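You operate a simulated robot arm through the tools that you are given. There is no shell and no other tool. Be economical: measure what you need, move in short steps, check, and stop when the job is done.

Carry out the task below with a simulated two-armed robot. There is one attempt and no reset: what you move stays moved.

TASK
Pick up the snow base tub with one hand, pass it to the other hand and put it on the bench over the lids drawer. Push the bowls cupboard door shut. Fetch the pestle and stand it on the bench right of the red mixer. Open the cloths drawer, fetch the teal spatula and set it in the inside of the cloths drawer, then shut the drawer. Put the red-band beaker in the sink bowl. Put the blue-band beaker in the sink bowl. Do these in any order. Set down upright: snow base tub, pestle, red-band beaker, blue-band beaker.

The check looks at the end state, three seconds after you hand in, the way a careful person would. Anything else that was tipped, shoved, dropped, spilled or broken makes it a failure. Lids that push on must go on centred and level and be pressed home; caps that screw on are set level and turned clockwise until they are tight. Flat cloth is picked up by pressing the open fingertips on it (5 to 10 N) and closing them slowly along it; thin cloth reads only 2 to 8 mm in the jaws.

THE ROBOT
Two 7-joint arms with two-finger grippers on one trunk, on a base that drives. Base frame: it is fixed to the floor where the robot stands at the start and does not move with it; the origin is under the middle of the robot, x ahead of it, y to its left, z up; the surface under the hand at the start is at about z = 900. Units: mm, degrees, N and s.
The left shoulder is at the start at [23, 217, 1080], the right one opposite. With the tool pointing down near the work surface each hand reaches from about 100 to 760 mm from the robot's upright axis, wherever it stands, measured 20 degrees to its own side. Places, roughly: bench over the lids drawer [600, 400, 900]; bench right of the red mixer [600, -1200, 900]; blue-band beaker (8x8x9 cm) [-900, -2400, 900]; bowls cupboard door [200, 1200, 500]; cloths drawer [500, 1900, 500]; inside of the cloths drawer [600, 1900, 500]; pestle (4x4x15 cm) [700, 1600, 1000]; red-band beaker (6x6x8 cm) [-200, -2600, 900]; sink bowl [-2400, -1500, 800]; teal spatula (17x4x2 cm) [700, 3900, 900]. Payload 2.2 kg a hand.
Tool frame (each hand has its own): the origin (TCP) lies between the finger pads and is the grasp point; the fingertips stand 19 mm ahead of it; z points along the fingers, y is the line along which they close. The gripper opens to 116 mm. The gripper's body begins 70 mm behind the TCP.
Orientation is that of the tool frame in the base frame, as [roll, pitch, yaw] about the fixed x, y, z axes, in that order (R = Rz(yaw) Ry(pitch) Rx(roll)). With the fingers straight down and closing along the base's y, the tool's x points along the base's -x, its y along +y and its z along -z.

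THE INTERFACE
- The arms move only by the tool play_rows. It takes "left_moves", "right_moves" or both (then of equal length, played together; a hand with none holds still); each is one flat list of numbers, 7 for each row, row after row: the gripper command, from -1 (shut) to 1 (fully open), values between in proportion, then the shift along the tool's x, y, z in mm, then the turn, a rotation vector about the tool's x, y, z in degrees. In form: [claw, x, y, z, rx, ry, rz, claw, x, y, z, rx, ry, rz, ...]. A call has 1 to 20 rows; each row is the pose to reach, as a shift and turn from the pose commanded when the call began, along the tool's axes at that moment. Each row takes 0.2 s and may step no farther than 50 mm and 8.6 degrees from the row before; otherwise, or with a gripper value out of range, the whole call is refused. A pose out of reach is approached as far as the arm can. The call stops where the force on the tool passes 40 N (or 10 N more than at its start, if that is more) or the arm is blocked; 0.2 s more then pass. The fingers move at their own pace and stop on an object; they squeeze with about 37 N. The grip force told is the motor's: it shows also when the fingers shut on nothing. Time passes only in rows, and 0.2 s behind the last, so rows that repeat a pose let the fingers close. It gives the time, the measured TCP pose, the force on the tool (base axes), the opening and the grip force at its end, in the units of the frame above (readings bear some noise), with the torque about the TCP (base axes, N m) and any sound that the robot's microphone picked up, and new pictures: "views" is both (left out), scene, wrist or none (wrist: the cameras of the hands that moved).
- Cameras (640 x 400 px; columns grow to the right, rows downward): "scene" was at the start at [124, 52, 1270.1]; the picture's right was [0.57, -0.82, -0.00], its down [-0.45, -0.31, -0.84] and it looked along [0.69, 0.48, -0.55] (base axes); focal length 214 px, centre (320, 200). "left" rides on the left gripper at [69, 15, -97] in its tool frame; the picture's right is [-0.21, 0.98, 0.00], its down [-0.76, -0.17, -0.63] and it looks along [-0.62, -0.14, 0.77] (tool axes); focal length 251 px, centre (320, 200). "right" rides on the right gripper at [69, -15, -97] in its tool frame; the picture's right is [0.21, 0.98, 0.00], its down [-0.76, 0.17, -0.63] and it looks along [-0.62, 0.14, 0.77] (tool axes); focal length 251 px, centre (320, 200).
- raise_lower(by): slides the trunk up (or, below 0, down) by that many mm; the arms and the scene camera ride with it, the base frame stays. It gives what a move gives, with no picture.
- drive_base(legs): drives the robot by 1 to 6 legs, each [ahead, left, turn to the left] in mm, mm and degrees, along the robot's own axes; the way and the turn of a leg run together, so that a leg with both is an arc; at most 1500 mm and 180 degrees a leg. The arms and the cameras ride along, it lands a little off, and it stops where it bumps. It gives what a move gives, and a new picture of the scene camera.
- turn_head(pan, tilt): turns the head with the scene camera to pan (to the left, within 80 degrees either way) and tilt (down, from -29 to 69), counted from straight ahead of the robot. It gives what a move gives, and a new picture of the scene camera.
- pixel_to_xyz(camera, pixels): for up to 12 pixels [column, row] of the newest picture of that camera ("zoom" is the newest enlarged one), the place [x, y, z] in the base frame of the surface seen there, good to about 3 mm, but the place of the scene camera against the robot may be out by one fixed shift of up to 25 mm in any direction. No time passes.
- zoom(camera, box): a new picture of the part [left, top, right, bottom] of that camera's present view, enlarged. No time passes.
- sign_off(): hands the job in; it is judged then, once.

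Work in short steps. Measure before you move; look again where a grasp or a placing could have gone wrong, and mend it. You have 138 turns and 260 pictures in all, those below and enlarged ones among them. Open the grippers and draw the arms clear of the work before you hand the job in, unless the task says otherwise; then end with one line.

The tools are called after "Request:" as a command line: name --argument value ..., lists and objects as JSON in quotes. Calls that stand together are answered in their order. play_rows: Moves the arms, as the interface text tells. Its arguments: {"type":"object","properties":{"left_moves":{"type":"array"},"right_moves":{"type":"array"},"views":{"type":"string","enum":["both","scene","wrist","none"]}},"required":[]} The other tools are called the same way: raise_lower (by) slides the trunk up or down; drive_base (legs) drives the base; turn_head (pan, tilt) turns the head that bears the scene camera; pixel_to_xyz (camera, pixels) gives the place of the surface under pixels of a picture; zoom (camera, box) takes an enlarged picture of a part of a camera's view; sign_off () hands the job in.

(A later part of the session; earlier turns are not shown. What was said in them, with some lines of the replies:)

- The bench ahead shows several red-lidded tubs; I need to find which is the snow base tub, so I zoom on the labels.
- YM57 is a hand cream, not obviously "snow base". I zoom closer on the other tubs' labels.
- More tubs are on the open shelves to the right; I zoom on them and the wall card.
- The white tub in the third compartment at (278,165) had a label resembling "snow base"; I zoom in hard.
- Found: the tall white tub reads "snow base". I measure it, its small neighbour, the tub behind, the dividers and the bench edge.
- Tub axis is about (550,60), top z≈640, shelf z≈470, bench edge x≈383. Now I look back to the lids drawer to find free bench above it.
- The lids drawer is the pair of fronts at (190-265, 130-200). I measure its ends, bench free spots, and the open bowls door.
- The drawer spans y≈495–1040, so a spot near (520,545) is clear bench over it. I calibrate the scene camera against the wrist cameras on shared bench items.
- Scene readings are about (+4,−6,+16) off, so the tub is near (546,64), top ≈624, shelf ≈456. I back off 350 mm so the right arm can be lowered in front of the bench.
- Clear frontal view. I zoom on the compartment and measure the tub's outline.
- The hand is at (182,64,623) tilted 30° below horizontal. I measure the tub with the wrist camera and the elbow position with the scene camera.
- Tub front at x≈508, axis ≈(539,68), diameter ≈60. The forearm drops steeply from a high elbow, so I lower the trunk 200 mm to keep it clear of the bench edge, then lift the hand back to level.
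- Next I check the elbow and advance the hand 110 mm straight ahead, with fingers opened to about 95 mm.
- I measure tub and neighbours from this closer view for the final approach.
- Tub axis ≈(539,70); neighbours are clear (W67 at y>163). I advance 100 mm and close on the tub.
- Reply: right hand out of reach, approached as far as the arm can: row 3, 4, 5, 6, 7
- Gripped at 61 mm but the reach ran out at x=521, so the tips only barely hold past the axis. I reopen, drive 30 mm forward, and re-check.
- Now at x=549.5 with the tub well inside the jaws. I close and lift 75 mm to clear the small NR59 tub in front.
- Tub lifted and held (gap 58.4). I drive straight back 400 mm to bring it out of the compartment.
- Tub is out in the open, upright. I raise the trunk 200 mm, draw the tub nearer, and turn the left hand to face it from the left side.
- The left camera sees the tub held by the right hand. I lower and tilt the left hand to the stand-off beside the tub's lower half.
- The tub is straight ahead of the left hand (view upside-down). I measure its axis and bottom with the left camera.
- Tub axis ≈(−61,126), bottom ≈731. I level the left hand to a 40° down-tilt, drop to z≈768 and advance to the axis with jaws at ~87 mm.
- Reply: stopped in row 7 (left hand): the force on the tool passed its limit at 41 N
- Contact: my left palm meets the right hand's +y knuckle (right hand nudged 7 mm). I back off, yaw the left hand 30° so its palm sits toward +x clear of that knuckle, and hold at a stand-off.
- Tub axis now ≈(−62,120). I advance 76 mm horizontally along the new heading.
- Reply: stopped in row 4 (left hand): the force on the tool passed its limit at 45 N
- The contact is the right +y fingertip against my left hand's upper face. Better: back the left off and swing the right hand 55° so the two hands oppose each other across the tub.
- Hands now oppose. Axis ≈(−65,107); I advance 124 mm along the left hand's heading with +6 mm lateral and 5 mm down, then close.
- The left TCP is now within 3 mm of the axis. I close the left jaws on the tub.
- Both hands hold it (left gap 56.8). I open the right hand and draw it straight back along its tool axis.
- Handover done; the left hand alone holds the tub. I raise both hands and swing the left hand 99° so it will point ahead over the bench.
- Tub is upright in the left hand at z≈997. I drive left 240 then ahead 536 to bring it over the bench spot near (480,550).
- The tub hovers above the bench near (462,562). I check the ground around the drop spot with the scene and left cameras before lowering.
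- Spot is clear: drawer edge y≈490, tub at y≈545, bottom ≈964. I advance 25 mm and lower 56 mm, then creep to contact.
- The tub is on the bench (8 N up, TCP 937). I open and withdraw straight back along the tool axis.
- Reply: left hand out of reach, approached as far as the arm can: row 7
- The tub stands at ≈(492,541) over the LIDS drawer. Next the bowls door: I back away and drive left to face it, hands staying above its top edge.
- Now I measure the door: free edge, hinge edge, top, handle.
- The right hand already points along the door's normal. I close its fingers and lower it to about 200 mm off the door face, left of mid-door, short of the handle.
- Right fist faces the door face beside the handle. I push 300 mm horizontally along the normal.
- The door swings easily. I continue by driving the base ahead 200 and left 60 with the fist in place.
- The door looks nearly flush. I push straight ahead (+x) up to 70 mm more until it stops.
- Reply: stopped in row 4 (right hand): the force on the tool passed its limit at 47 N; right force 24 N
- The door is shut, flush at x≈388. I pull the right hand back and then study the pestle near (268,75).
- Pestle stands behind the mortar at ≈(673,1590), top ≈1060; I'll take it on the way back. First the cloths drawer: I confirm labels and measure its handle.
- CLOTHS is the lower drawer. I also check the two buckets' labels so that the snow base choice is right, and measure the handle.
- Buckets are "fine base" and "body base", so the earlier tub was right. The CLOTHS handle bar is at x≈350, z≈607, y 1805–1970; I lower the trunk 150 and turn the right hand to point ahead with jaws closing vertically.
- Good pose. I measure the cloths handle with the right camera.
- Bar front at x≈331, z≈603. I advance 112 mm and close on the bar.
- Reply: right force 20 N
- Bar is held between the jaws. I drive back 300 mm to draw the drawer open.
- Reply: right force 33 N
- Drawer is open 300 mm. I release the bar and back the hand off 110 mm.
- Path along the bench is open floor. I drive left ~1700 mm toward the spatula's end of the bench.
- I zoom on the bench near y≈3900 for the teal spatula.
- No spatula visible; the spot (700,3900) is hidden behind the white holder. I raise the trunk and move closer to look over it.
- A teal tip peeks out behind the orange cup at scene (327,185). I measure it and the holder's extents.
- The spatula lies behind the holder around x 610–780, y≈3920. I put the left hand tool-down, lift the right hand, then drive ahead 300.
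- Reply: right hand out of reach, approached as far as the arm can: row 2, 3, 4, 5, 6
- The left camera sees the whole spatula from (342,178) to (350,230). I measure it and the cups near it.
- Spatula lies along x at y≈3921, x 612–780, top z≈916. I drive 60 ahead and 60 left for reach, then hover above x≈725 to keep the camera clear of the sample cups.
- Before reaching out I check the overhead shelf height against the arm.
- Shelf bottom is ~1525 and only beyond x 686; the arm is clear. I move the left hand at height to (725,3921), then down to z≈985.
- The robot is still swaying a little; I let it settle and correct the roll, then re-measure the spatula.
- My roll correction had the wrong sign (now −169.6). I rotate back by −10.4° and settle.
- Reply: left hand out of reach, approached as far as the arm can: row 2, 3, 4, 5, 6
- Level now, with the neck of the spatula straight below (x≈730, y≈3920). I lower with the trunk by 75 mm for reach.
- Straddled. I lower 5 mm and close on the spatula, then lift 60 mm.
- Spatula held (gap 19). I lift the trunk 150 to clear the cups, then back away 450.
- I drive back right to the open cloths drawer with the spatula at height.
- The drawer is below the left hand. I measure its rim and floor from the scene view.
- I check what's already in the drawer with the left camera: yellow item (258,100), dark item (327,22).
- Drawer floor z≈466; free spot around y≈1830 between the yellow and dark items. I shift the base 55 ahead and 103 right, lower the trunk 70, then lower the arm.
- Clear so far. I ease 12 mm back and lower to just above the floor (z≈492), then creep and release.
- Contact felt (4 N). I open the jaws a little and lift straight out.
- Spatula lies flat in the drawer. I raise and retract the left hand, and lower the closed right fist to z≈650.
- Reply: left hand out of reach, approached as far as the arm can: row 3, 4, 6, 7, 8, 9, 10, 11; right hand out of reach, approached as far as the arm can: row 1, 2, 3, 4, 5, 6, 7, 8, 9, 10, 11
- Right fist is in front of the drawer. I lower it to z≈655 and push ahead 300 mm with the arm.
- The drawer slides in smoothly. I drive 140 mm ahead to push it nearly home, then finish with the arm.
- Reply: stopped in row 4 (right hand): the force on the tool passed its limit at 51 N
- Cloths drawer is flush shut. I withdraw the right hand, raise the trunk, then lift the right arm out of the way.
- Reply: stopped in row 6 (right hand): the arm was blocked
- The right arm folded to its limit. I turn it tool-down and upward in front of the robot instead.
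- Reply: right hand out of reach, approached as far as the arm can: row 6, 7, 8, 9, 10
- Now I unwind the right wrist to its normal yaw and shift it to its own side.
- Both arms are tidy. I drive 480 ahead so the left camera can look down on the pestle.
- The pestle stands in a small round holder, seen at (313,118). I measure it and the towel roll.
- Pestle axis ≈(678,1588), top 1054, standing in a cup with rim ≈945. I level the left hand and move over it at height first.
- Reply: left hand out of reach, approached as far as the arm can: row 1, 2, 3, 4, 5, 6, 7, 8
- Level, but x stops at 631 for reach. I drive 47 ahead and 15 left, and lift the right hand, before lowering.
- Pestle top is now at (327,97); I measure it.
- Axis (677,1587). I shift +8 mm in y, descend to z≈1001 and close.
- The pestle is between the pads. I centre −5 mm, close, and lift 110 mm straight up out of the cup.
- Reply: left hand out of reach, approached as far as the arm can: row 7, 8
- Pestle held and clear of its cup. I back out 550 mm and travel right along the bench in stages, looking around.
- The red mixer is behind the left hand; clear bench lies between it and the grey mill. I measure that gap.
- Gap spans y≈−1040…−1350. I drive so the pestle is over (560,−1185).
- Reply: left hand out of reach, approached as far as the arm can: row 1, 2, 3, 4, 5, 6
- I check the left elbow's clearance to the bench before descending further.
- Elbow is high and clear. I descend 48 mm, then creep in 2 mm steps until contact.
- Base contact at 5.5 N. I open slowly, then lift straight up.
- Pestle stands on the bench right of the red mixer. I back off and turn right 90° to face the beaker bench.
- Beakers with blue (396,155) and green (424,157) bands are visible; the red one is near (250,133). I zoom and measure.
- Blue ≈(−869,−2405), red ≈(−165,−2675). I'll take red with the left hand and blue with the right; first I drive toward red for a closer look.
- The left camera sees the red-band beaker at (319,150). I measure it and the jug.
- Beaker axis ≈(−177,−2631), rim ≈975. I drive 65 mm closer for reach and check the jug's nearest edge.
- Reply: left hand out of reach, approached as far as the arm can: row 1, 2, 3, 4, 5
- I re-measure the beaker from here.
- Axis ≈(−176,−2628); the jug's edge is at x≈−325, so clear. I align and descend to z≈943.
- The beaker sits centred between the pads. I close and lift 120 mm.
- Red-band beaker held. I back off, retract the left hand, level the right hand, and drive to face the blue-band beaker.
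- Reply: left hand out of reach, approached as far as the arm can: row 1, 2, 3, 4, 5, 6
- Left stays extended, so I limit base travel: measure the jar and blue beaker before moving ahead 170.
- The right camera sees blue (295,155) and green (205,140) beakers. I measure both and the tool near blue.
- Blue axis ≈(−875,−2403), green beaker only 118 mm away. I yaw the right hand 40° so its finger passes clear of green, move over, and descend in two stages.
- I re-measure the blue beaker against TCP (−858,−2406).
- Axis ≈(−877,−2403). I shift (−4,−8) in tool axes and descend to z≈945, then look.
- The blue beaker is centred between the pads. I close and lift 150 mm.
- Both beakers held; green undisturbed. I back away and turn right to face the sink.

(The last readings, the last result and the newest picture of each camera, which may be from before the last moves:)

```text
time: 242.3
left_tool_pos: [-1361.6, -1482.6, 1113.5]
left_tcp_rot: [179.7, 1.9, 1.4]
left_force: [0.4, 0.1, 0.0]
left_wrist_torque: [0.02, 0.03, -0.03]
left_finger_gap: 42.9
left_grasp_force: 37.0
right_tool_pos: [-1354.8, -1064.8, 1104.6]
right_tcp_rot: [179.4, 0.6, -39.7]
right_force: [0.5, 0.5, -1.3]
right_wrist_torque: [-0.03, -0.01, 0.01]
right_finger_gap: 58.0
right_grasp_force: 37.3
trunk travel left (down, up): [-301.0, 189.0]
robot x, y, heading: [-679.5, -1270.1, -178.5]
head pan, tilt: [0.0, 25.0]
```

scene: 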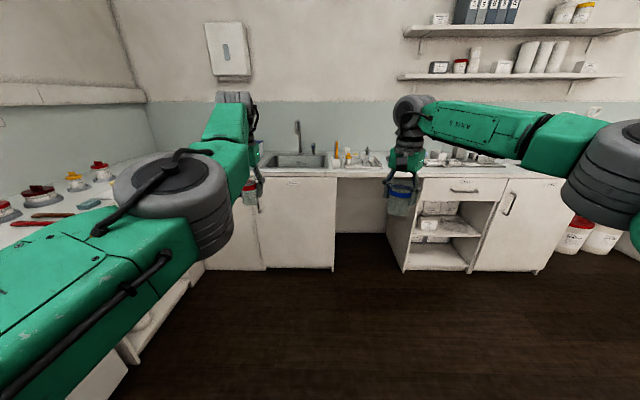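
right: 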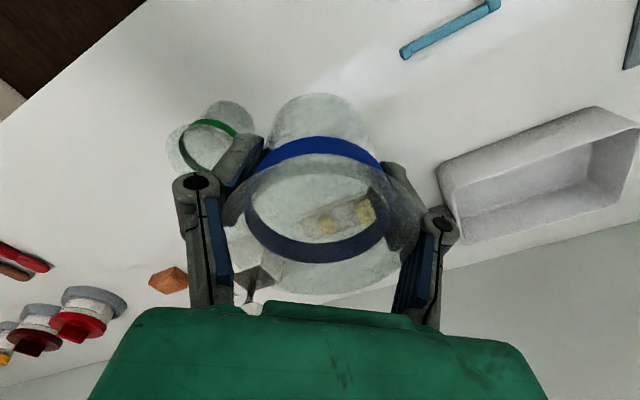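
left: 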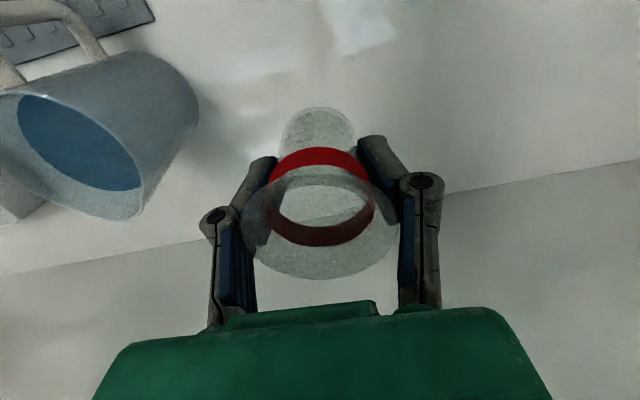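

The sink is at (300,160). The right gap fell from 67 to 58, so I check that grip with the wrist camera and measure the sink.

Request:
play_rows --right_moves '[-1, 0, 0, 0, 0, 0, 0]' --views "wrist"

Request:
pixel_to_xyz --camera "scene" --pixels '[[300, 168], [300, 160], [275, 166], [325, 166], [300, 175], [300, 150], [277, 156], [325, 156], [338, 150], [300, 163]]'

Request:
zoom --camera "scene" --box '[230, 100, 440, 220]'

```text
time: 242.7
left_tool_pos: [-1362.9, -1481.7, 1112.5]
left_tcp_rot: [179.7, 1.9, 1.4]
left_force: [-0.4, 0.4, 0.3]
left_wrist_torque: [0.03, 0.0, 0.01]
left_finger_gap: 42.9
left_grasp_force: 36.8
right_tool_pos: [-1355.9, -1066.4, 1104.9]
right_tcp_rot: [179.3, 0.6, -39.6]
right_force: [0.6, -0.2, -0.3]
right_wrist_torque: [0.01, -0.02, 0.01]
right_finger_gap: 58.1
right_grasp_force: 36.9
trunk travel left (down, up): [-301.0, 189.0]
robot x, y, heading: [-678.5, -1274.3, -178.7]
head pan, tilt: [0.0, 25.0]
```

right: 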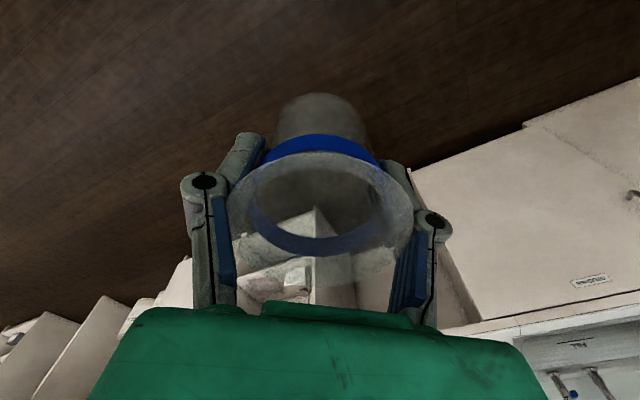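

```text
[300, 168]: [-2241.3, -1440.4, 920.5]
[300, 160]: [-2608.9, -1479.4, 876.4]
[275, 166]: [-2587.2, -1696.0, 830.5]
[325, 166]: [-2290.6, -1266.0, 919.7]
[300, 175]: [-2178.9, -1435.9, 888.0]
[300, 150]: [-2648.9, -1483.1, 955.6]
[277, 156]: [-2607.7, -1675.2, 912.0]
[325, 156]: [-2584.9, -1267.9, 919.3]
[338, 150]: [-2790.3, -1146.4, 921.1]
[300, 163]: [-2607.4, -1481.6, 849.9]
```

```text
3.05 times, centred on (335, 160) of scene
```

zoom: 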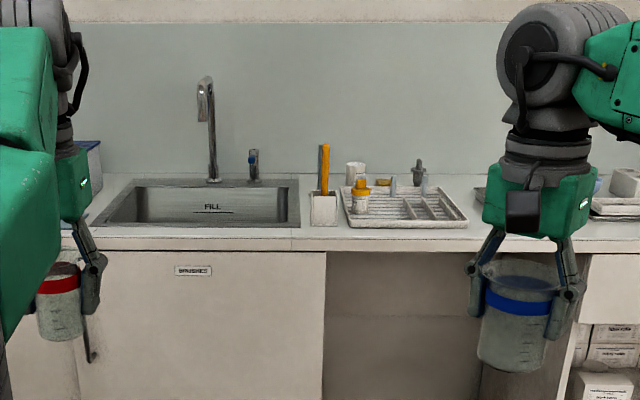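

Both beakers hang upright. Sink opening ≈ x −2260…−2610, y −1700…−1315. I drive so the blue beaker (right hand) comes over the sink first, left hand over clear bench.

Request:
drive_base --legs '[[0, 350, -1.4], [850, 0, 0]]'

Request:
turn_head --pan 5 --tilt 40

```text
time: 249.1
left_tool_pos: [-2215.8, -1804.1, 1114.1]
left_tcp_rot: [179.2, 1.9, -0.1]
left_force: [-0.3, 2.0, -1.2]
left_wrist_torque: [-0.04, 0.03, -0.01]
left_finger_gap: 42.9
left_grasp_force: 37.2
right_tool_pos: [-2198.0, -1387.1, 1104.1]
right_tcp_rot: [179.1, 0.5, -41.3]
right_force: [0.7, -0.5, -0.7]
right_wrist_torque: [-0.09, -0.03, 0.02]
right_finger_gap: 58.2
right_grasp_force: 36.8
trunk travel left (down, up): [-301.0, 189.0]
robot x, y, heading: [-1526.9, -1616.6, 179.6]
head pan, tilt: [0.0, 25.0]
```

scene: 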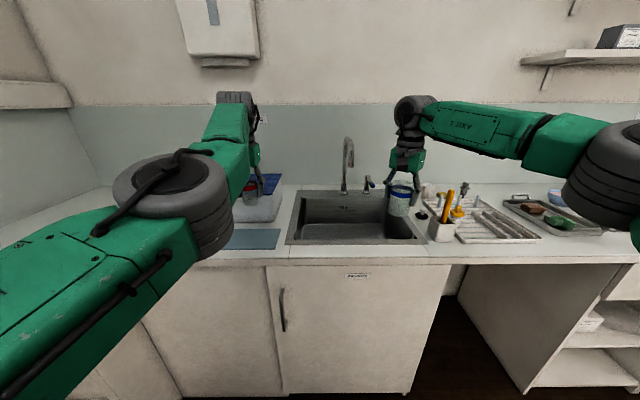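

```text
time: 249.9
left_tool_pos: [-2212.9, -1822.2, 1117.1]
left_tcp_rot: [179.8, 2.1, 1.1]
left_force: [0.0, 0.5, -0.4]
left_wrist_torque: [-0.02, 0.04, -0.03]
left_finger_gap: 42.5
left_grasp_force: 37.4
right_tool_pos: [-2193.8, -1392.0, 1108.5]
right_tcp_rot: [179.0, 0.7, -41.3]
right_force: [-0.4, -0.8, -1.3]
right_wrist_torque: [-0.03, -0.02, 0.01]
right_finger_gap: 57.9
right_grasp_force: 36.9
trunk travel left (down, up): [-301.0, 189.0]
robot x, y, heading: [-1523.3, -1619.3, 179.7]
head pan, tilt: [5.0, 40.0]
```

scene: 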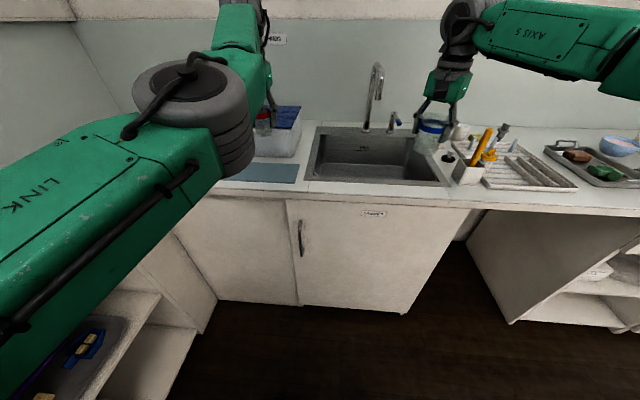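

Clear view of the sink. I measure its floor, rim edges, tap and the nearby boxes.

Request:
pixel_to_xyz --camera "scene" --pixels '[[360, 170], [330, 172], [400, 172], [320, 135], [315, 180], [445, 184], [372, 70], [365, 128], [290, 110], [270, 145], [485, 140], [380, 186]]'

Request:
zoom --camera "scene" --box '[220, 50, 540, 220]'

```text
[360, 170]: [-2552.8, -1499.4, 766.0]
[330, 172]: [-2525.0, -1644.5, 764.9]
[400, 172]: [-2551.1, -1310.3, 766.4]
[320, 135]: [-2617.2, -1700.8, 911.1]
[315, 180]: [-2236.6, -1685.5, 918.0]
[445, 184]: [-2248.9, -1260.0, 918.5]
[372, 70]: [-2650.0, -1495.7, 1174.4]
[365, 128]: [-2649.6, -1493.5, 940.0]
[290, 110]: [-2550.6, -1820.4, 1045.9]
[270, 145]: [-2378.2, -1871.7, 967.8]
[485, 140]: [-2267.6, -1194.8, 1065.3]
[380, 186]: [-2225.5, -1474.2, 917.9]
```

```text
2.00 times, centred on (380, 135) of scene
```

zoom: 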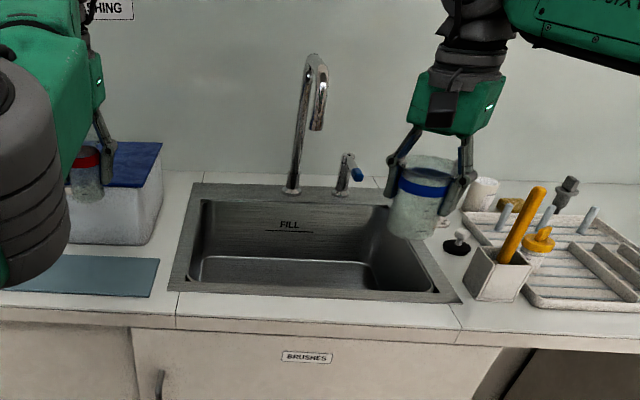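

Sink floor ≈750; the box at left tops out ≈1030, below the red beaker's bottom (≈1075). I drive ahead 225 and lower the blue beaker with the arm to z≈850 first.

Request:
drive_base --legs '[[225, 0, 0]]'

Request:
play_rows --right_moves '[-1, 0, 0, 0, 0, 0, 0, -1, 0, 0, 0, 0, 0, 0, -1, 0, 0, 40, 0, 0, 0, -1, 0, 0, 80, 0, 0, 0, -1, 0, 0, 120, 0, 0, 0, -1, 0, 0, 160, 0, 0, 0, -1, 0, 0, 200, 0, 0, 0, -1, 0, 0, 240, 0, 0, 0, -1, 0, 0, 240, 0, 0, 0]'

```text
time: 251.6
left_tool_pos: [-2438.4, -1821.3, 1117.2]
left_tcp_rot: [179.9, 2.1, 0.9]
left_force: [-0.3, 0.2, -2.1]
left_wrist_torque: [-0.05, -0.02, 0.01]
left_finger_gap: 43.0
left_grasp_force: 37.0
right_tool_pos: [-2418.9, -1393.1, 1108.0]
right_tcp_rot: [179.1, 0.8, -41.2]
right_force: [-0.8, -0.4, -1.1]
right_wrist_torque: [0.01, 0.01, 0.02]
right_finger_gap: 57.8
right_grasp_force: 36.6
trunk travel left (down, up): [-301.0, 189.0]
robot x, y, heading: [-1750.8, -1613.4, 179.6]
head pan, tilt: [5.0, 40.0]
```

scene: 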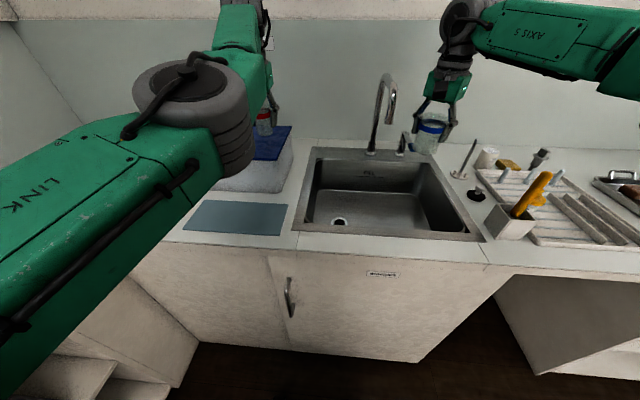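

```text
time: 253.6
left_tool_pos: [-2435.2, -1833.2, 1122.8]
left_tcp_rot: [-179.9, 2.4, 2.1]
left_force: [0.2, -0.1, 0.0]
left_wrist_torque: [-0.01, -0.01, -0.01]
left_finger_gap: 42.8
left_grasp_force: 37.2
right_tool_pos: [-2419.3, -1389.3, 871.2]
right_tcp_rot: [179.0, 1.0, -41.2]
right_force: [0.0, 0.3, -0.8]
right_wrist_torque: [-0.04, 0.0, 0.01]
right_finger_gap: 57.6
right_grasp_force: 36.8
trunk travel left (down, up): [-301.0, 189.0]
robot x, y, heading: [-1747.7, -1612.9, 179.8]
head pan, tilt: [5.0, 40.0]
```

scene: 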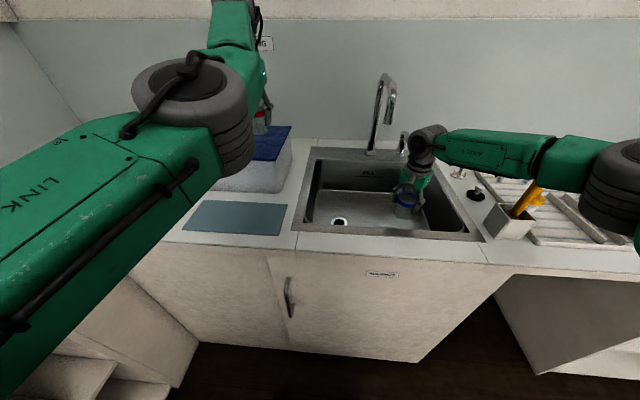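
right: 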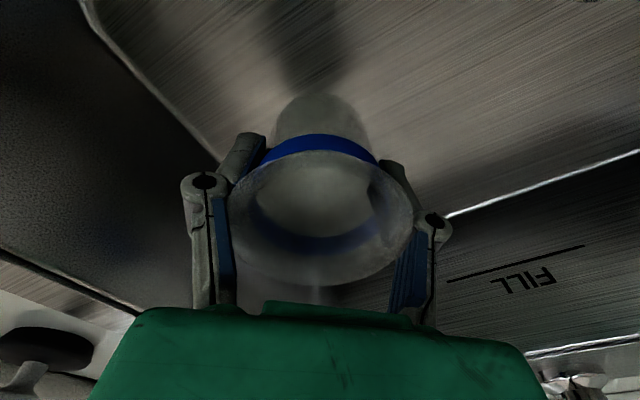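

Before the last 70 mm I check the right forearm's height over the yellow brush.

Request:
pixel_to_xyz --camera "scene" --pixels '[[430, 140], [480, 145], [530, 150], [560, 155], [600, 180], [530, 195], [410, 200], [420, 210]]'

Request:
zoom --camera "scene" --box '[370, 100, 640, 260]'

```text
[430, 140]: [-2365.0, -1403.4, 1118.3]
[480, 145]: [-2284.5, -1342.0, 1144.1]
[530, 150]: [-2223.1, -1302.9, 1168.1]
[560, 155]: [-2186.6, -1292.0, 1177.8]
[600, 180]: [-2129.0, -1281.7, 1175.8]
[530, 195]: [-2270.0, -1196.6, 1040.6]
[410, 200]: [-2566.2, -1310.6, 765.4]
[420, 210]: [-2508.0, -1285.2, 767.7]
```

```text
2.37 times, centred on (505, 180) of scene
```

zoom: 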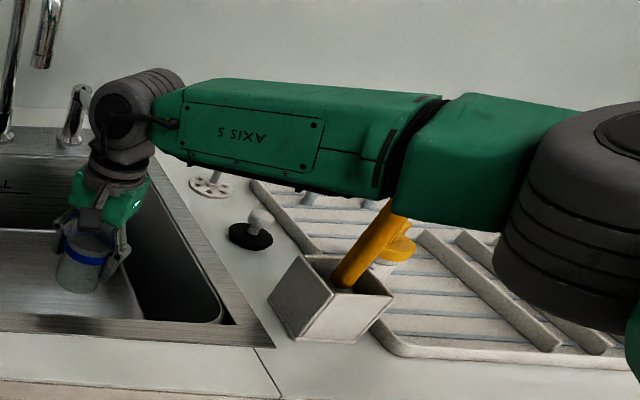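

The forearm runs low near the brush (tip ≈1045). I slide the base 65 mm left so the forearm stays clear, then lower to the floor.

Request:
drive_base --legs '[[0, 65, 0]]'

Request:
play_rows --right_moves '[-1, 0, 0, 0, 0, 0, 0, -1, 0, 0, 20, 0, 0, 0, -1, 0, 0, 45, 0, 0, 0, -1, 0, 0, 55, 0, 0, 0, -1, 0, 0, 60, 0, 0, 0, -1, 0, 0, 63, 0, 0, 0, -1, 0, 0, 66, 0, 0, 0, -1, 0, 0, 69, 0, 0, 0, -1, 0, 0, 72, 0, 0, 0, -1, 0, 0, 75, 0, 0, 0]'

```text
time: 254.6
left_tool_pos: [-2436.4, -1871.3, 1127.5]
left_tcp_rot: [178.6, 2.4, 2.4]
left_force: [0.1, 1.4, -1.3]
left_wrist_torque: [-0.14, 0.06, -0.01]
left_finger_gap: 43.0
left_grasp_force: 36.7
right_tool_pos: [-2420.4, -1425.3, 865.3]
right_tcp_rot: [178.0, 0.1, -41.6]
right_force: [-0.5, 1.7, -1.0]
right_wrist_torque: [-0.24, -0.05, -0.01]
right_finger_gap: 57.4
right_grasp_force: 36.9
trunk travel left (down, up): [-301.0, 189.0]
robot x, y, heading: [-1751.4, -1672.1, 179.8]
head pan, tilt: [5.0, 40.0]
```

scene: 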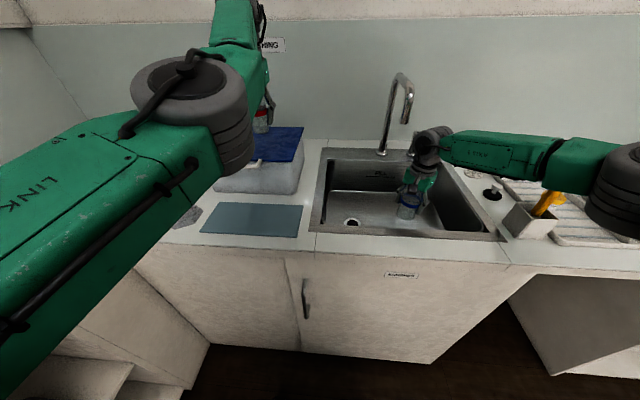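

```text
time: 256.6
left_tool_pos: [-2434.0, -1902.7, 1126.1]
left_tcp_rot: [-179.6, 2.6, 3.7]
left_force: [0.3, -1.0, -1.3]
left_wrist_torque: [0.07, -0.08, 0.01]
left_finger_gap: 42.6
left_grasp_force: 36.9
right_tool_pos: [-2422.8, -1441.6, 808.3]
right_tcp_rot: [178.2, 1.3, -41.4]
right_force: [0.0, -1.8, -0.8]
right_wrist_torque: [0.03, -0.03, 0.02]
right_finger_gap: 57.6
right_grasp_force: 36.7
trunk travel left (down, up): [-301.0, 189.0]
robot x, y, heading: [-1751.1, -1673.4, 179.8]
head pan, tilt: [5.0, 40.0]
stopped in row 10 (right hand): the force on the tool passed its limit at 42 N (the readings are from after the stop); the commanded pose is now the measured one
```

scene: 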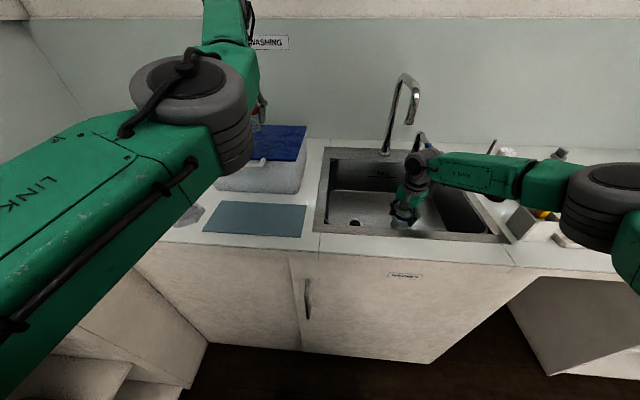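
right: 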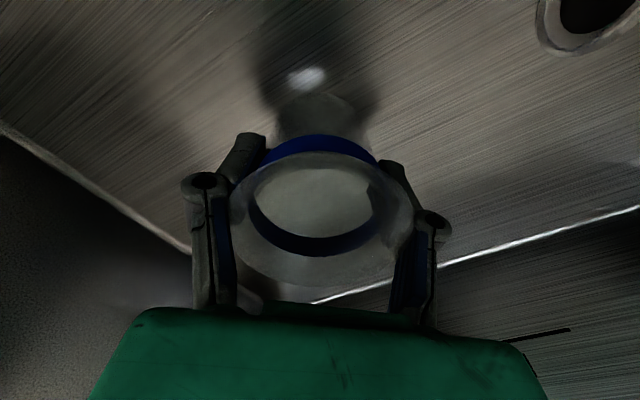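

Force limit hit near z≈806, likely floor contact. I creep down again in 1 mm steps to confirm.

Request:
play_rows --right_moves '[-1, 0, 0, 1, 0, 0, 0, -1, 0, 0, 2, 0, 0, 0, -1, 0, 0, 3, 0, 0, 0, -1, 0, 0, 4, 0, 0, 0, -1, 0, 0, 5, 0, 0, 0]' --views "none"

Request:
zoom --camera "scene" --box '[300, 110, 560, 270]'

```text
time: 257.8
left_tool_pos: [-2430.0, -1901.7, 1131.5]
left_tcp_rot: [-180.0, 2.9, 4.1]
left_force: [-0.8, 0.4, 0.6]
left_wrist_torque: [-0.06, 0.01, -0.03]
left_finger_gap: 43.1
left_grasp_force: 36.8
right_tool_pos: [-2421.6, -1440.1, 807.9]
right_tcp_rot: [177.4, 1.3, -41.5]
right_force: [-2.0, -8.7, 24.5]
right_wrist_torque: [-0.04, -0.4, -0.14]
right_finger_gap: 57.6
right_grasp_force: 37.2
trunk travel left (down, up): [-301.0, 189.0]
robot x, y, heading: [-1749.4, -1671.7, 179.7]
head pan, tilt: [5.0, 40.0]
```

```text
2.46 times, centred on (430, 190) of scene
```

zoom: 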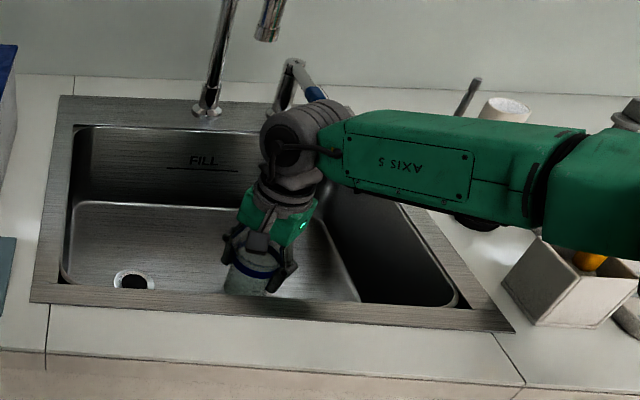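

Floor contact confirmed (24 N). I relieve 2 mm, open wide enough for the flared rim, and lift out.

Request:
play_rows --right_moves '[-1, 0, 0, -2, 0, 0, 0, 0.3, 0, 0, -2, 0, 0, 0, 0.7, 0, 0, -2, 0, 0, 0, 0.7, 0, 0, -2, 0, 0, 0, 0.7, 0, 0, -20, 0, 0, 0, 0.7, 0, 0, -55, 0, 0, 0, 0.7, 0, 0, -95, 0, 0, 0, 0.7, 0, 0, -140, 0, 0, 0, 0.7, 0, 0, -185, 0, 0, 0, 0.7, 0, 0, -230, 0, 0, 0, 0.7, 0, 0, -275, 0, 0, 0, 0.7, 0, 0, -310, 0, 0, 0]'

```text
time: 260.4
left_tool_pos: [-2431.8, -1900.9, 1131.0]
left_tcp_rot: [179.9, 2.8, 4.2]
left_force: [0.9, -0.5, -0.5]
left_wrist_torque: [-0.01, -0.01, -0.01]
left_finger_gap: 42.8
left_grasp_force: 37.1
right_tool_pos: [-2406.6, -1430.9, 1114.4]
right_tcp_rot: [177.7, 1.3, -41.7]
right_force: [-0.2, -0.3, 0.7]
right_wrist_torque: [-0.02, 0.01, 0.03]
right_finger_gap: 98.6
right_grasp_force: 0.0
trunk travel left (down, up): [-301.0, 189.0]
robot x, y, heading: [-1754.7, -1670.2, 179.7]
head pan, tilt: [5.0, 40.0]
```

scene: 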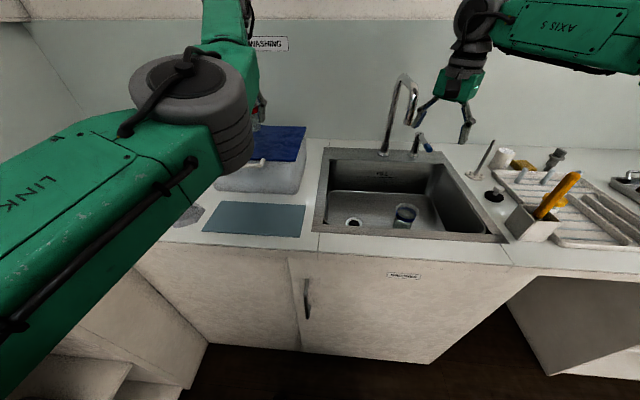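
right: 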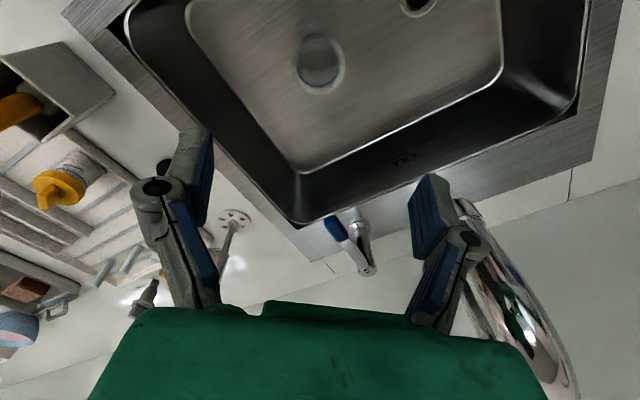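

Blue beaker stands in the sink. I measure beaker, drain and the left wall to choose red's spot.

Request:
pixel_to_xyz --camera "right" --pixels '[[320, 60], [320, 45], [418, 5], [360, 30], [440, 60], [490, 40], [505, 60], [400, 100]]'

Request:
pixel_to_xyz --camera "scene" --pixels '[[405, 210], [405, 222], [354, 222], [335, 195], [335, 215], [370, 205], [328, 200], [350, 200]]'

Request:
zoom --camera "scene" --box '[310, 130, 510, 255]'

```text
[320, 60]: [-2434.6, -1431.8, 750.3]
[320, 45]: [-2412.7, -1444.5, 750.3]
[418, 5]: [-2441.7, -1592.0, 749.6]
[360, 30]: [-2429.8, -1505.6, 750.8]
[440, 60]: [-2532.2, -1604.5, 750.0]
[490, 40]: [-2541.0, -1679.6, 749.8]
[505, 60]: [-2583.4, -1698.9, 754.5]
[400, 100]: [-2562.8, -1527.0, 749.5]
```

```text
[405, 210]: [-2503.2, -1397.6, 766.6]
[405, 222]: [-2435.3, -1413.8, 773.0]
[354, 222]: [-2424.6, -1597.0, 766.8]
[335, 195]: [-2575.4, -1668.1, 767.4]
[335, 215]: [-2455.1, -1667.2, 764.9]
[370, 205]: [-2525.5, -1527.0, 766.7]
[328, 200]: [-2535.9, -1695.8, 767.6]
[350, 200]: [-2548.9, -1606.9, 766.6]
```

```text
3.20 times, centred on (410, 192) of scene
```

zoom: 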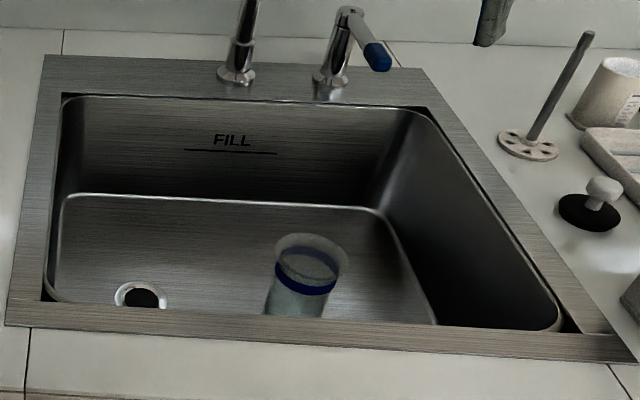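

Blue at ≈(−2425,−1437), drain at (−2425,−1597). Red will go at ≈(−2505,−1600), behind the drain. I shift the base right 300, then 70 ahead.

Request:
drive_base --legs '[[0, -300, 0], [70, 0, 0]]'

Request:
play_rows --left_moves '[-1, 0, 0, 0, 0, 0, 0, -1, 0, 0, 0, 0, 0, 0, -1, 0, 0, 0, 0, 0, 0]' --views "wrist"

```text
time: 263.1
left_tool_pos: [-2499.7, -1589.5, 1130.2]
left_tcp_rot: [179.8, 2.9, 3.3]
left_force: [0.1, 1.1, -0.9]
left_wrist_torque: [-0.08, -0.04, 0.0]
left_finger_gap: 42.7
left_grasp_force: 37.2
right_tool_pos: [-2474.8, -1127.9, 1111.9]
right_tcp_rot: [177.8, 1.2, -41.7]
right_force: [-0.1, -0.1, 1.0]
right_wrist_torque: [0.01, -0.01, -0.01]
right_finger_gap: 98.6
right_grasp_force: 0.1
trunk travel left (down, up): [-301.0, 189.0]
robot x, y, heading: [-1819.6, -1364.9, 179.9]
head pan, tilt: [5.0, 40.0]
```

scene: 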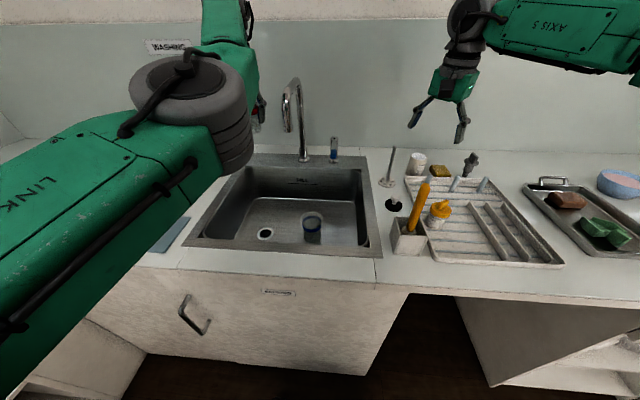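

```text
time: 263.9
left_tool_pos: [-2496.8, -1596.2, 1134.0]
left_tcp_rot: [-179.9, 3.1, 3.9]
left_force: [-0.1, 0.6, 0.3]
left_wrist_torque: [-0.03, 0.04, -0.02]
left_finger_gap: 42.4
left_grasp_force: 37.5
right_tool_pos: [-2470.2, -1128.5, 1115.9]
right_tcp_rot: [177.6, 1.5, -41.8]
right_force: [0.4, 0.7, 0.6]
right_wrist_torque: [-0.04, 0.0, 0.04]
right_finger_gap: 98.7
right_grasp_force: 0.0
trunk travel left (down, up): [-301.0, 189.0]
robot x, y, heading: [-1819.5, -1365.5, 179.7]
head pan, tilt: [5.0, 40.0]
```

left: 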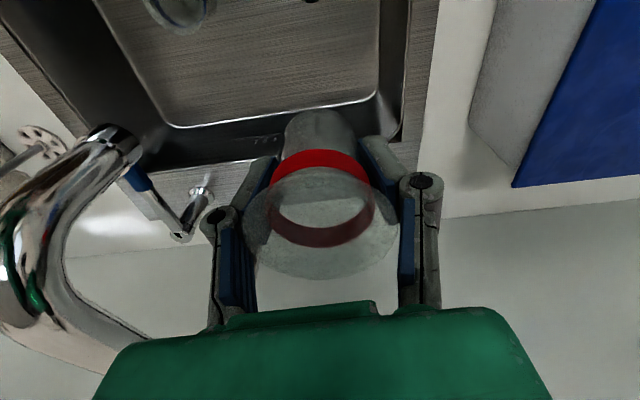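

The tap's spout is near on the image's left; I measure its nearest points to the hand's descent column.

Request:
pixel_to_xyz --camera "left" --pixels '[[115, 145], [135, 155], [90, 180], [60, 230], [100, 320], [130, 180], [180, 235], [400, 60], [380, 90]]'

```text
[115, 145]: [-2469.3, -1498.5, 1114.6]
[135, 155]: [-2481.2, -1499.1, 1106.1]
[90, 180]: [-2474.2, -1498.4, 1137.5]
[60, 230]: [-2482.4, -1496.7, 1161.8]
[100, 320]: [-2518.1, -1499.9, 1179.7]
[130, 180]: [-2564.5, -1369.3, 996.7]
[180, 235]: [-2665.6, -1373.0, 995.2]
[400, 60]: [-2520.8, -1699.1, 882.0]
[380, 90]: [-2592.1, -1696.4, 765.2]
```

The spout's near side is at y≈−1498, z 1106–1180; I shift 12 mm away from it, level the hand, and lower to z≈830.

Request:
play_rows --left_moves '[-1, 0, 12, 0, 0, 1.9, 0, -1, 1, 12, 40, 0, 1.9, 0, -1, 3, 12, 80, 0, 1.9, 0, -1, 5, 12, 120, 0, 1.9, 0, -1, 7, 12, 160, 0, 1.9, 0, -1, 9, 12, 200, 0, 1.9, 0, -1, 11, 12, 240, 0, 1.9, 0, -1, 13, 12, 280, 0, 1.9, 0, -1, 15, 12, 305, 0, 1.9, 0, -1, 15, 12, 305, 0, 1.9, 0]'

```text
time: 266.1
left_tool_pos: [-2496.4, -1613.0, 825.4]
left_tcp_rot: [-179.6, 1.2, 3.3]
left_force: [0.7, -0.5, -0.2]
left_wrist_torque: [-0.04, 0.0, -0.02]
left_finger_gap: 42.7
left_grasp_force: 37.2
right_tool_pos: [-2469.4, -1141.9, 1119.4]
right_tcp_rot: [178.1, 1.9, -41.7]
right_force: [0.9, -0.9, -0.5]
right_wrist_torque: [-0.01, -0.03, 0.02]
right_finger_gap: 98.7
right_grasp_force: 0.1
trunk travel left (down, up): [-301.0, 189.0]
robot x, y, heading: [-1822.0, -1370.0, 179.8]
head pan, tilt: [5.0, 40.0]
```

scene: 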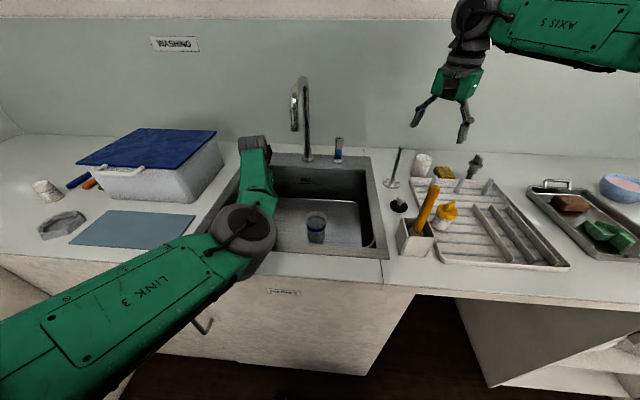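
left: 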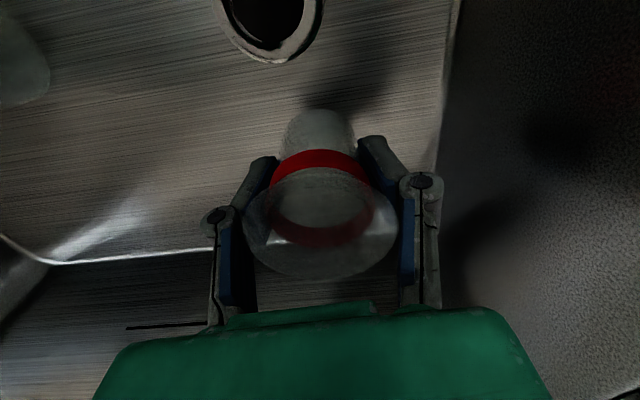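

Inside the sink, clear of drain and wall. I creep the last ~33 mm to floor contact.

Request:
play_rows --left_moves '[-1, 0, 0, 15, 0, 0, 0, -1, 0, 0, 25, 0, 0, 0, -1, 0, 0, 28, 0, 0, 0, -1, 0, 0, 30, 0, 0, 0, -1, 0, 0, 32, 0, 0, 0, -1, 0, 0, 34, 0, 0, 0]' --views "none"

```text
time: 267.5
left_tool_pos: [-2498.4, -1613.5, 793.6]
left_tcp_rot: [-179.5, 1.4, 3.3]
left_force: [-0.4, 1.9, 8.3]
left_wrist_torque: [-0.02, -0.04, 0.01]
left_finger_gap: 42.6
left_grasp_force: 36.6
right_tool_pos: [-2468.4, -1143.4, 1120.1]
right_tcp_rot: [178.0, 1.8, -41.6]
right_force: [-0.5, -0.6, 0.3]
right_wrist_torque: [0.03, 0.03, -0.01]
right_finger_gap: 98.6
right_grasp_force: 0.1
trunk travel left (down, up): [-301.0, 189.0]
robot x, y, heading: [-1817.0, -1369.7, 179.7]
head pan, tilt: [5.0, 40.0]
```

Contact at 8 N. I open wide enough for the rim and lift straight out.

Request:
play_rows --left_moves '[-0.1, 0, 0, 0, 0, 0, 0, 0.4, 0, 0, 0, 0, 0, 0, 0.4, 0, 0, 0, 0, 0, 0, 0.4, 0, 0, -20, 0, 0, 0, 0.4, 0, 0, -55, 0, 0, 0, 0.4, 0, 0, -95, 0, 0, 0, 0.4, 0, 0, -140, 0, 0, 0, 0.4, 0, 0, -185, 0, 0, 0, 0.4, 0, 0, -230, 0, 0, 0, 0.4, 0, 0, -275, 0, 0, 0, 0.4, 0, 0, -320, 0, 0, 0]'

Request:
drive_base --legs '[[-350, 0, 0]]'

Request:
zoom --camera "scene" --box '[190, 80, 430, 230]'

```text
time: 269.9
left_tool_pos: [-2490.1, -1610.7, 1114.1]
left_tcp_rot: [-179.7, 1.2, 3.3]
left_force: [0.0, -0.1, 0.0]
left_wrist_torque: [0.01, 0.0, -0.02]
left_finger_gap: 81.0
left_grasp_force: 0.1
right_tool_pos: [-2468.8, -1137.6, 1120.4]
right_tcp_rot: [177.9, 1.8, -41.7]
right_force: [-0.9, 0.2, -0.3]
right_wrist_torque: [0.03, 0.01, 0.01]
right_finger_gap: 98.4
right_grasp_force: 0.0
trunk travel left (down, up): [-301.0, 189.0]
robot x, y, heading: [-1816.2, -1368.0, 179.5]
head pan, tilt: [5.0, 40.0]
```

scene: 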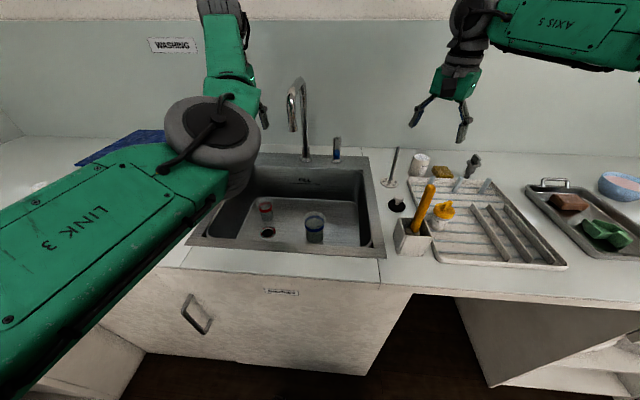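
left: 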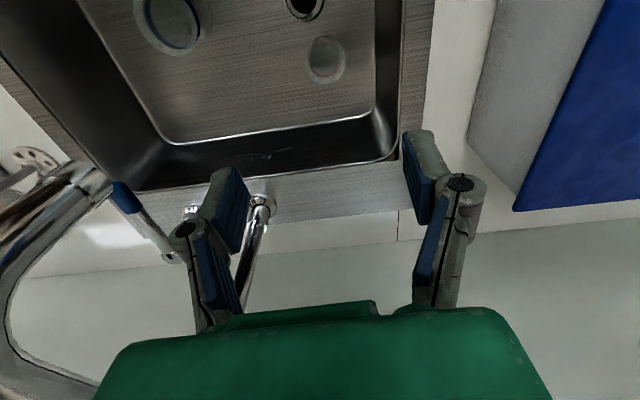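

```text
time: 272.1
left_tool_pos: [-2145.2, -1615.5, 1113.9]
left_tcp_rot: [-179.6, 1.2, 3.6]
left_force: [0.2, -0.9, 0.4]
left_wrist_torque: [-0.01, 0.02, -0.03]
left_finger_gap: 81.5
left_grasp_force: 0.0
right_tool_pos: [-2125.8, -1142.7, 1119.3]
right_tcp_rot: [178.0, 1.8, -41.5]
right_force: [-0.6, 0.3, 0.2]
right_wrist_torque: [0.03, 0.02, 0.0]
right_finger_gap: 98.6
right_grasp_force: 0.0
trunk travel left (down, up): [-301.0, 189.0]
robot x, y, heading: [-1470.2, -1370.1, 179.9]
head pan, tilt: [5.0, 40.0]
```

scene: 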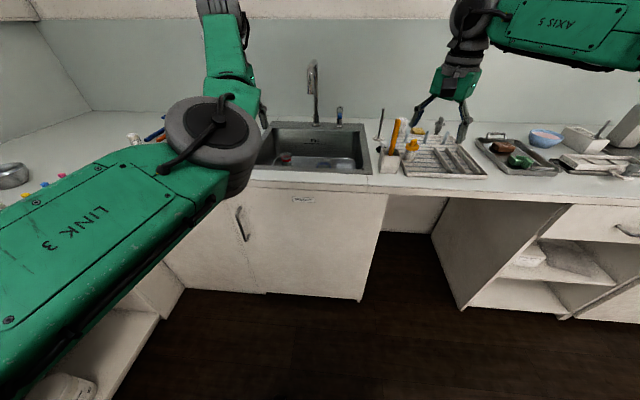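

```text
2.67 times, centred on (310, 155) of scene
```

zoom: 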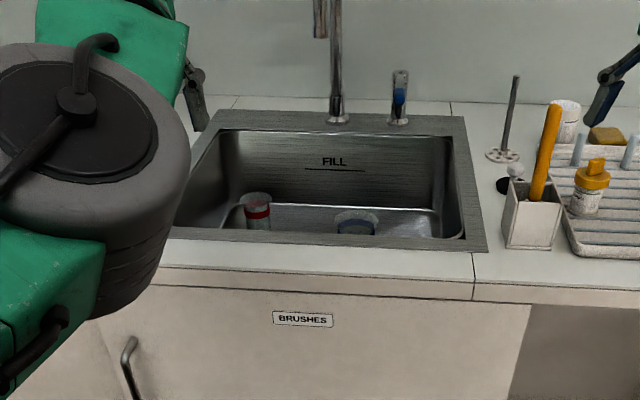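

Both beakers stand upright in the sink, the grippers are open and clear, and every other item was checked after it was placed. I hand in.

Request:
sign_off

```text
The job is handed in.
```

I finished every part of the task and handed it in. The snow base tub was passed from the right hand to the left, then set on the bench over the lids drawer. The bowls door is shut, the pestle stands right of the red mixer, and the teal spatula is in the shut cloths drawer. The red-band and blue-band beakers stand upright in the sink bowl.
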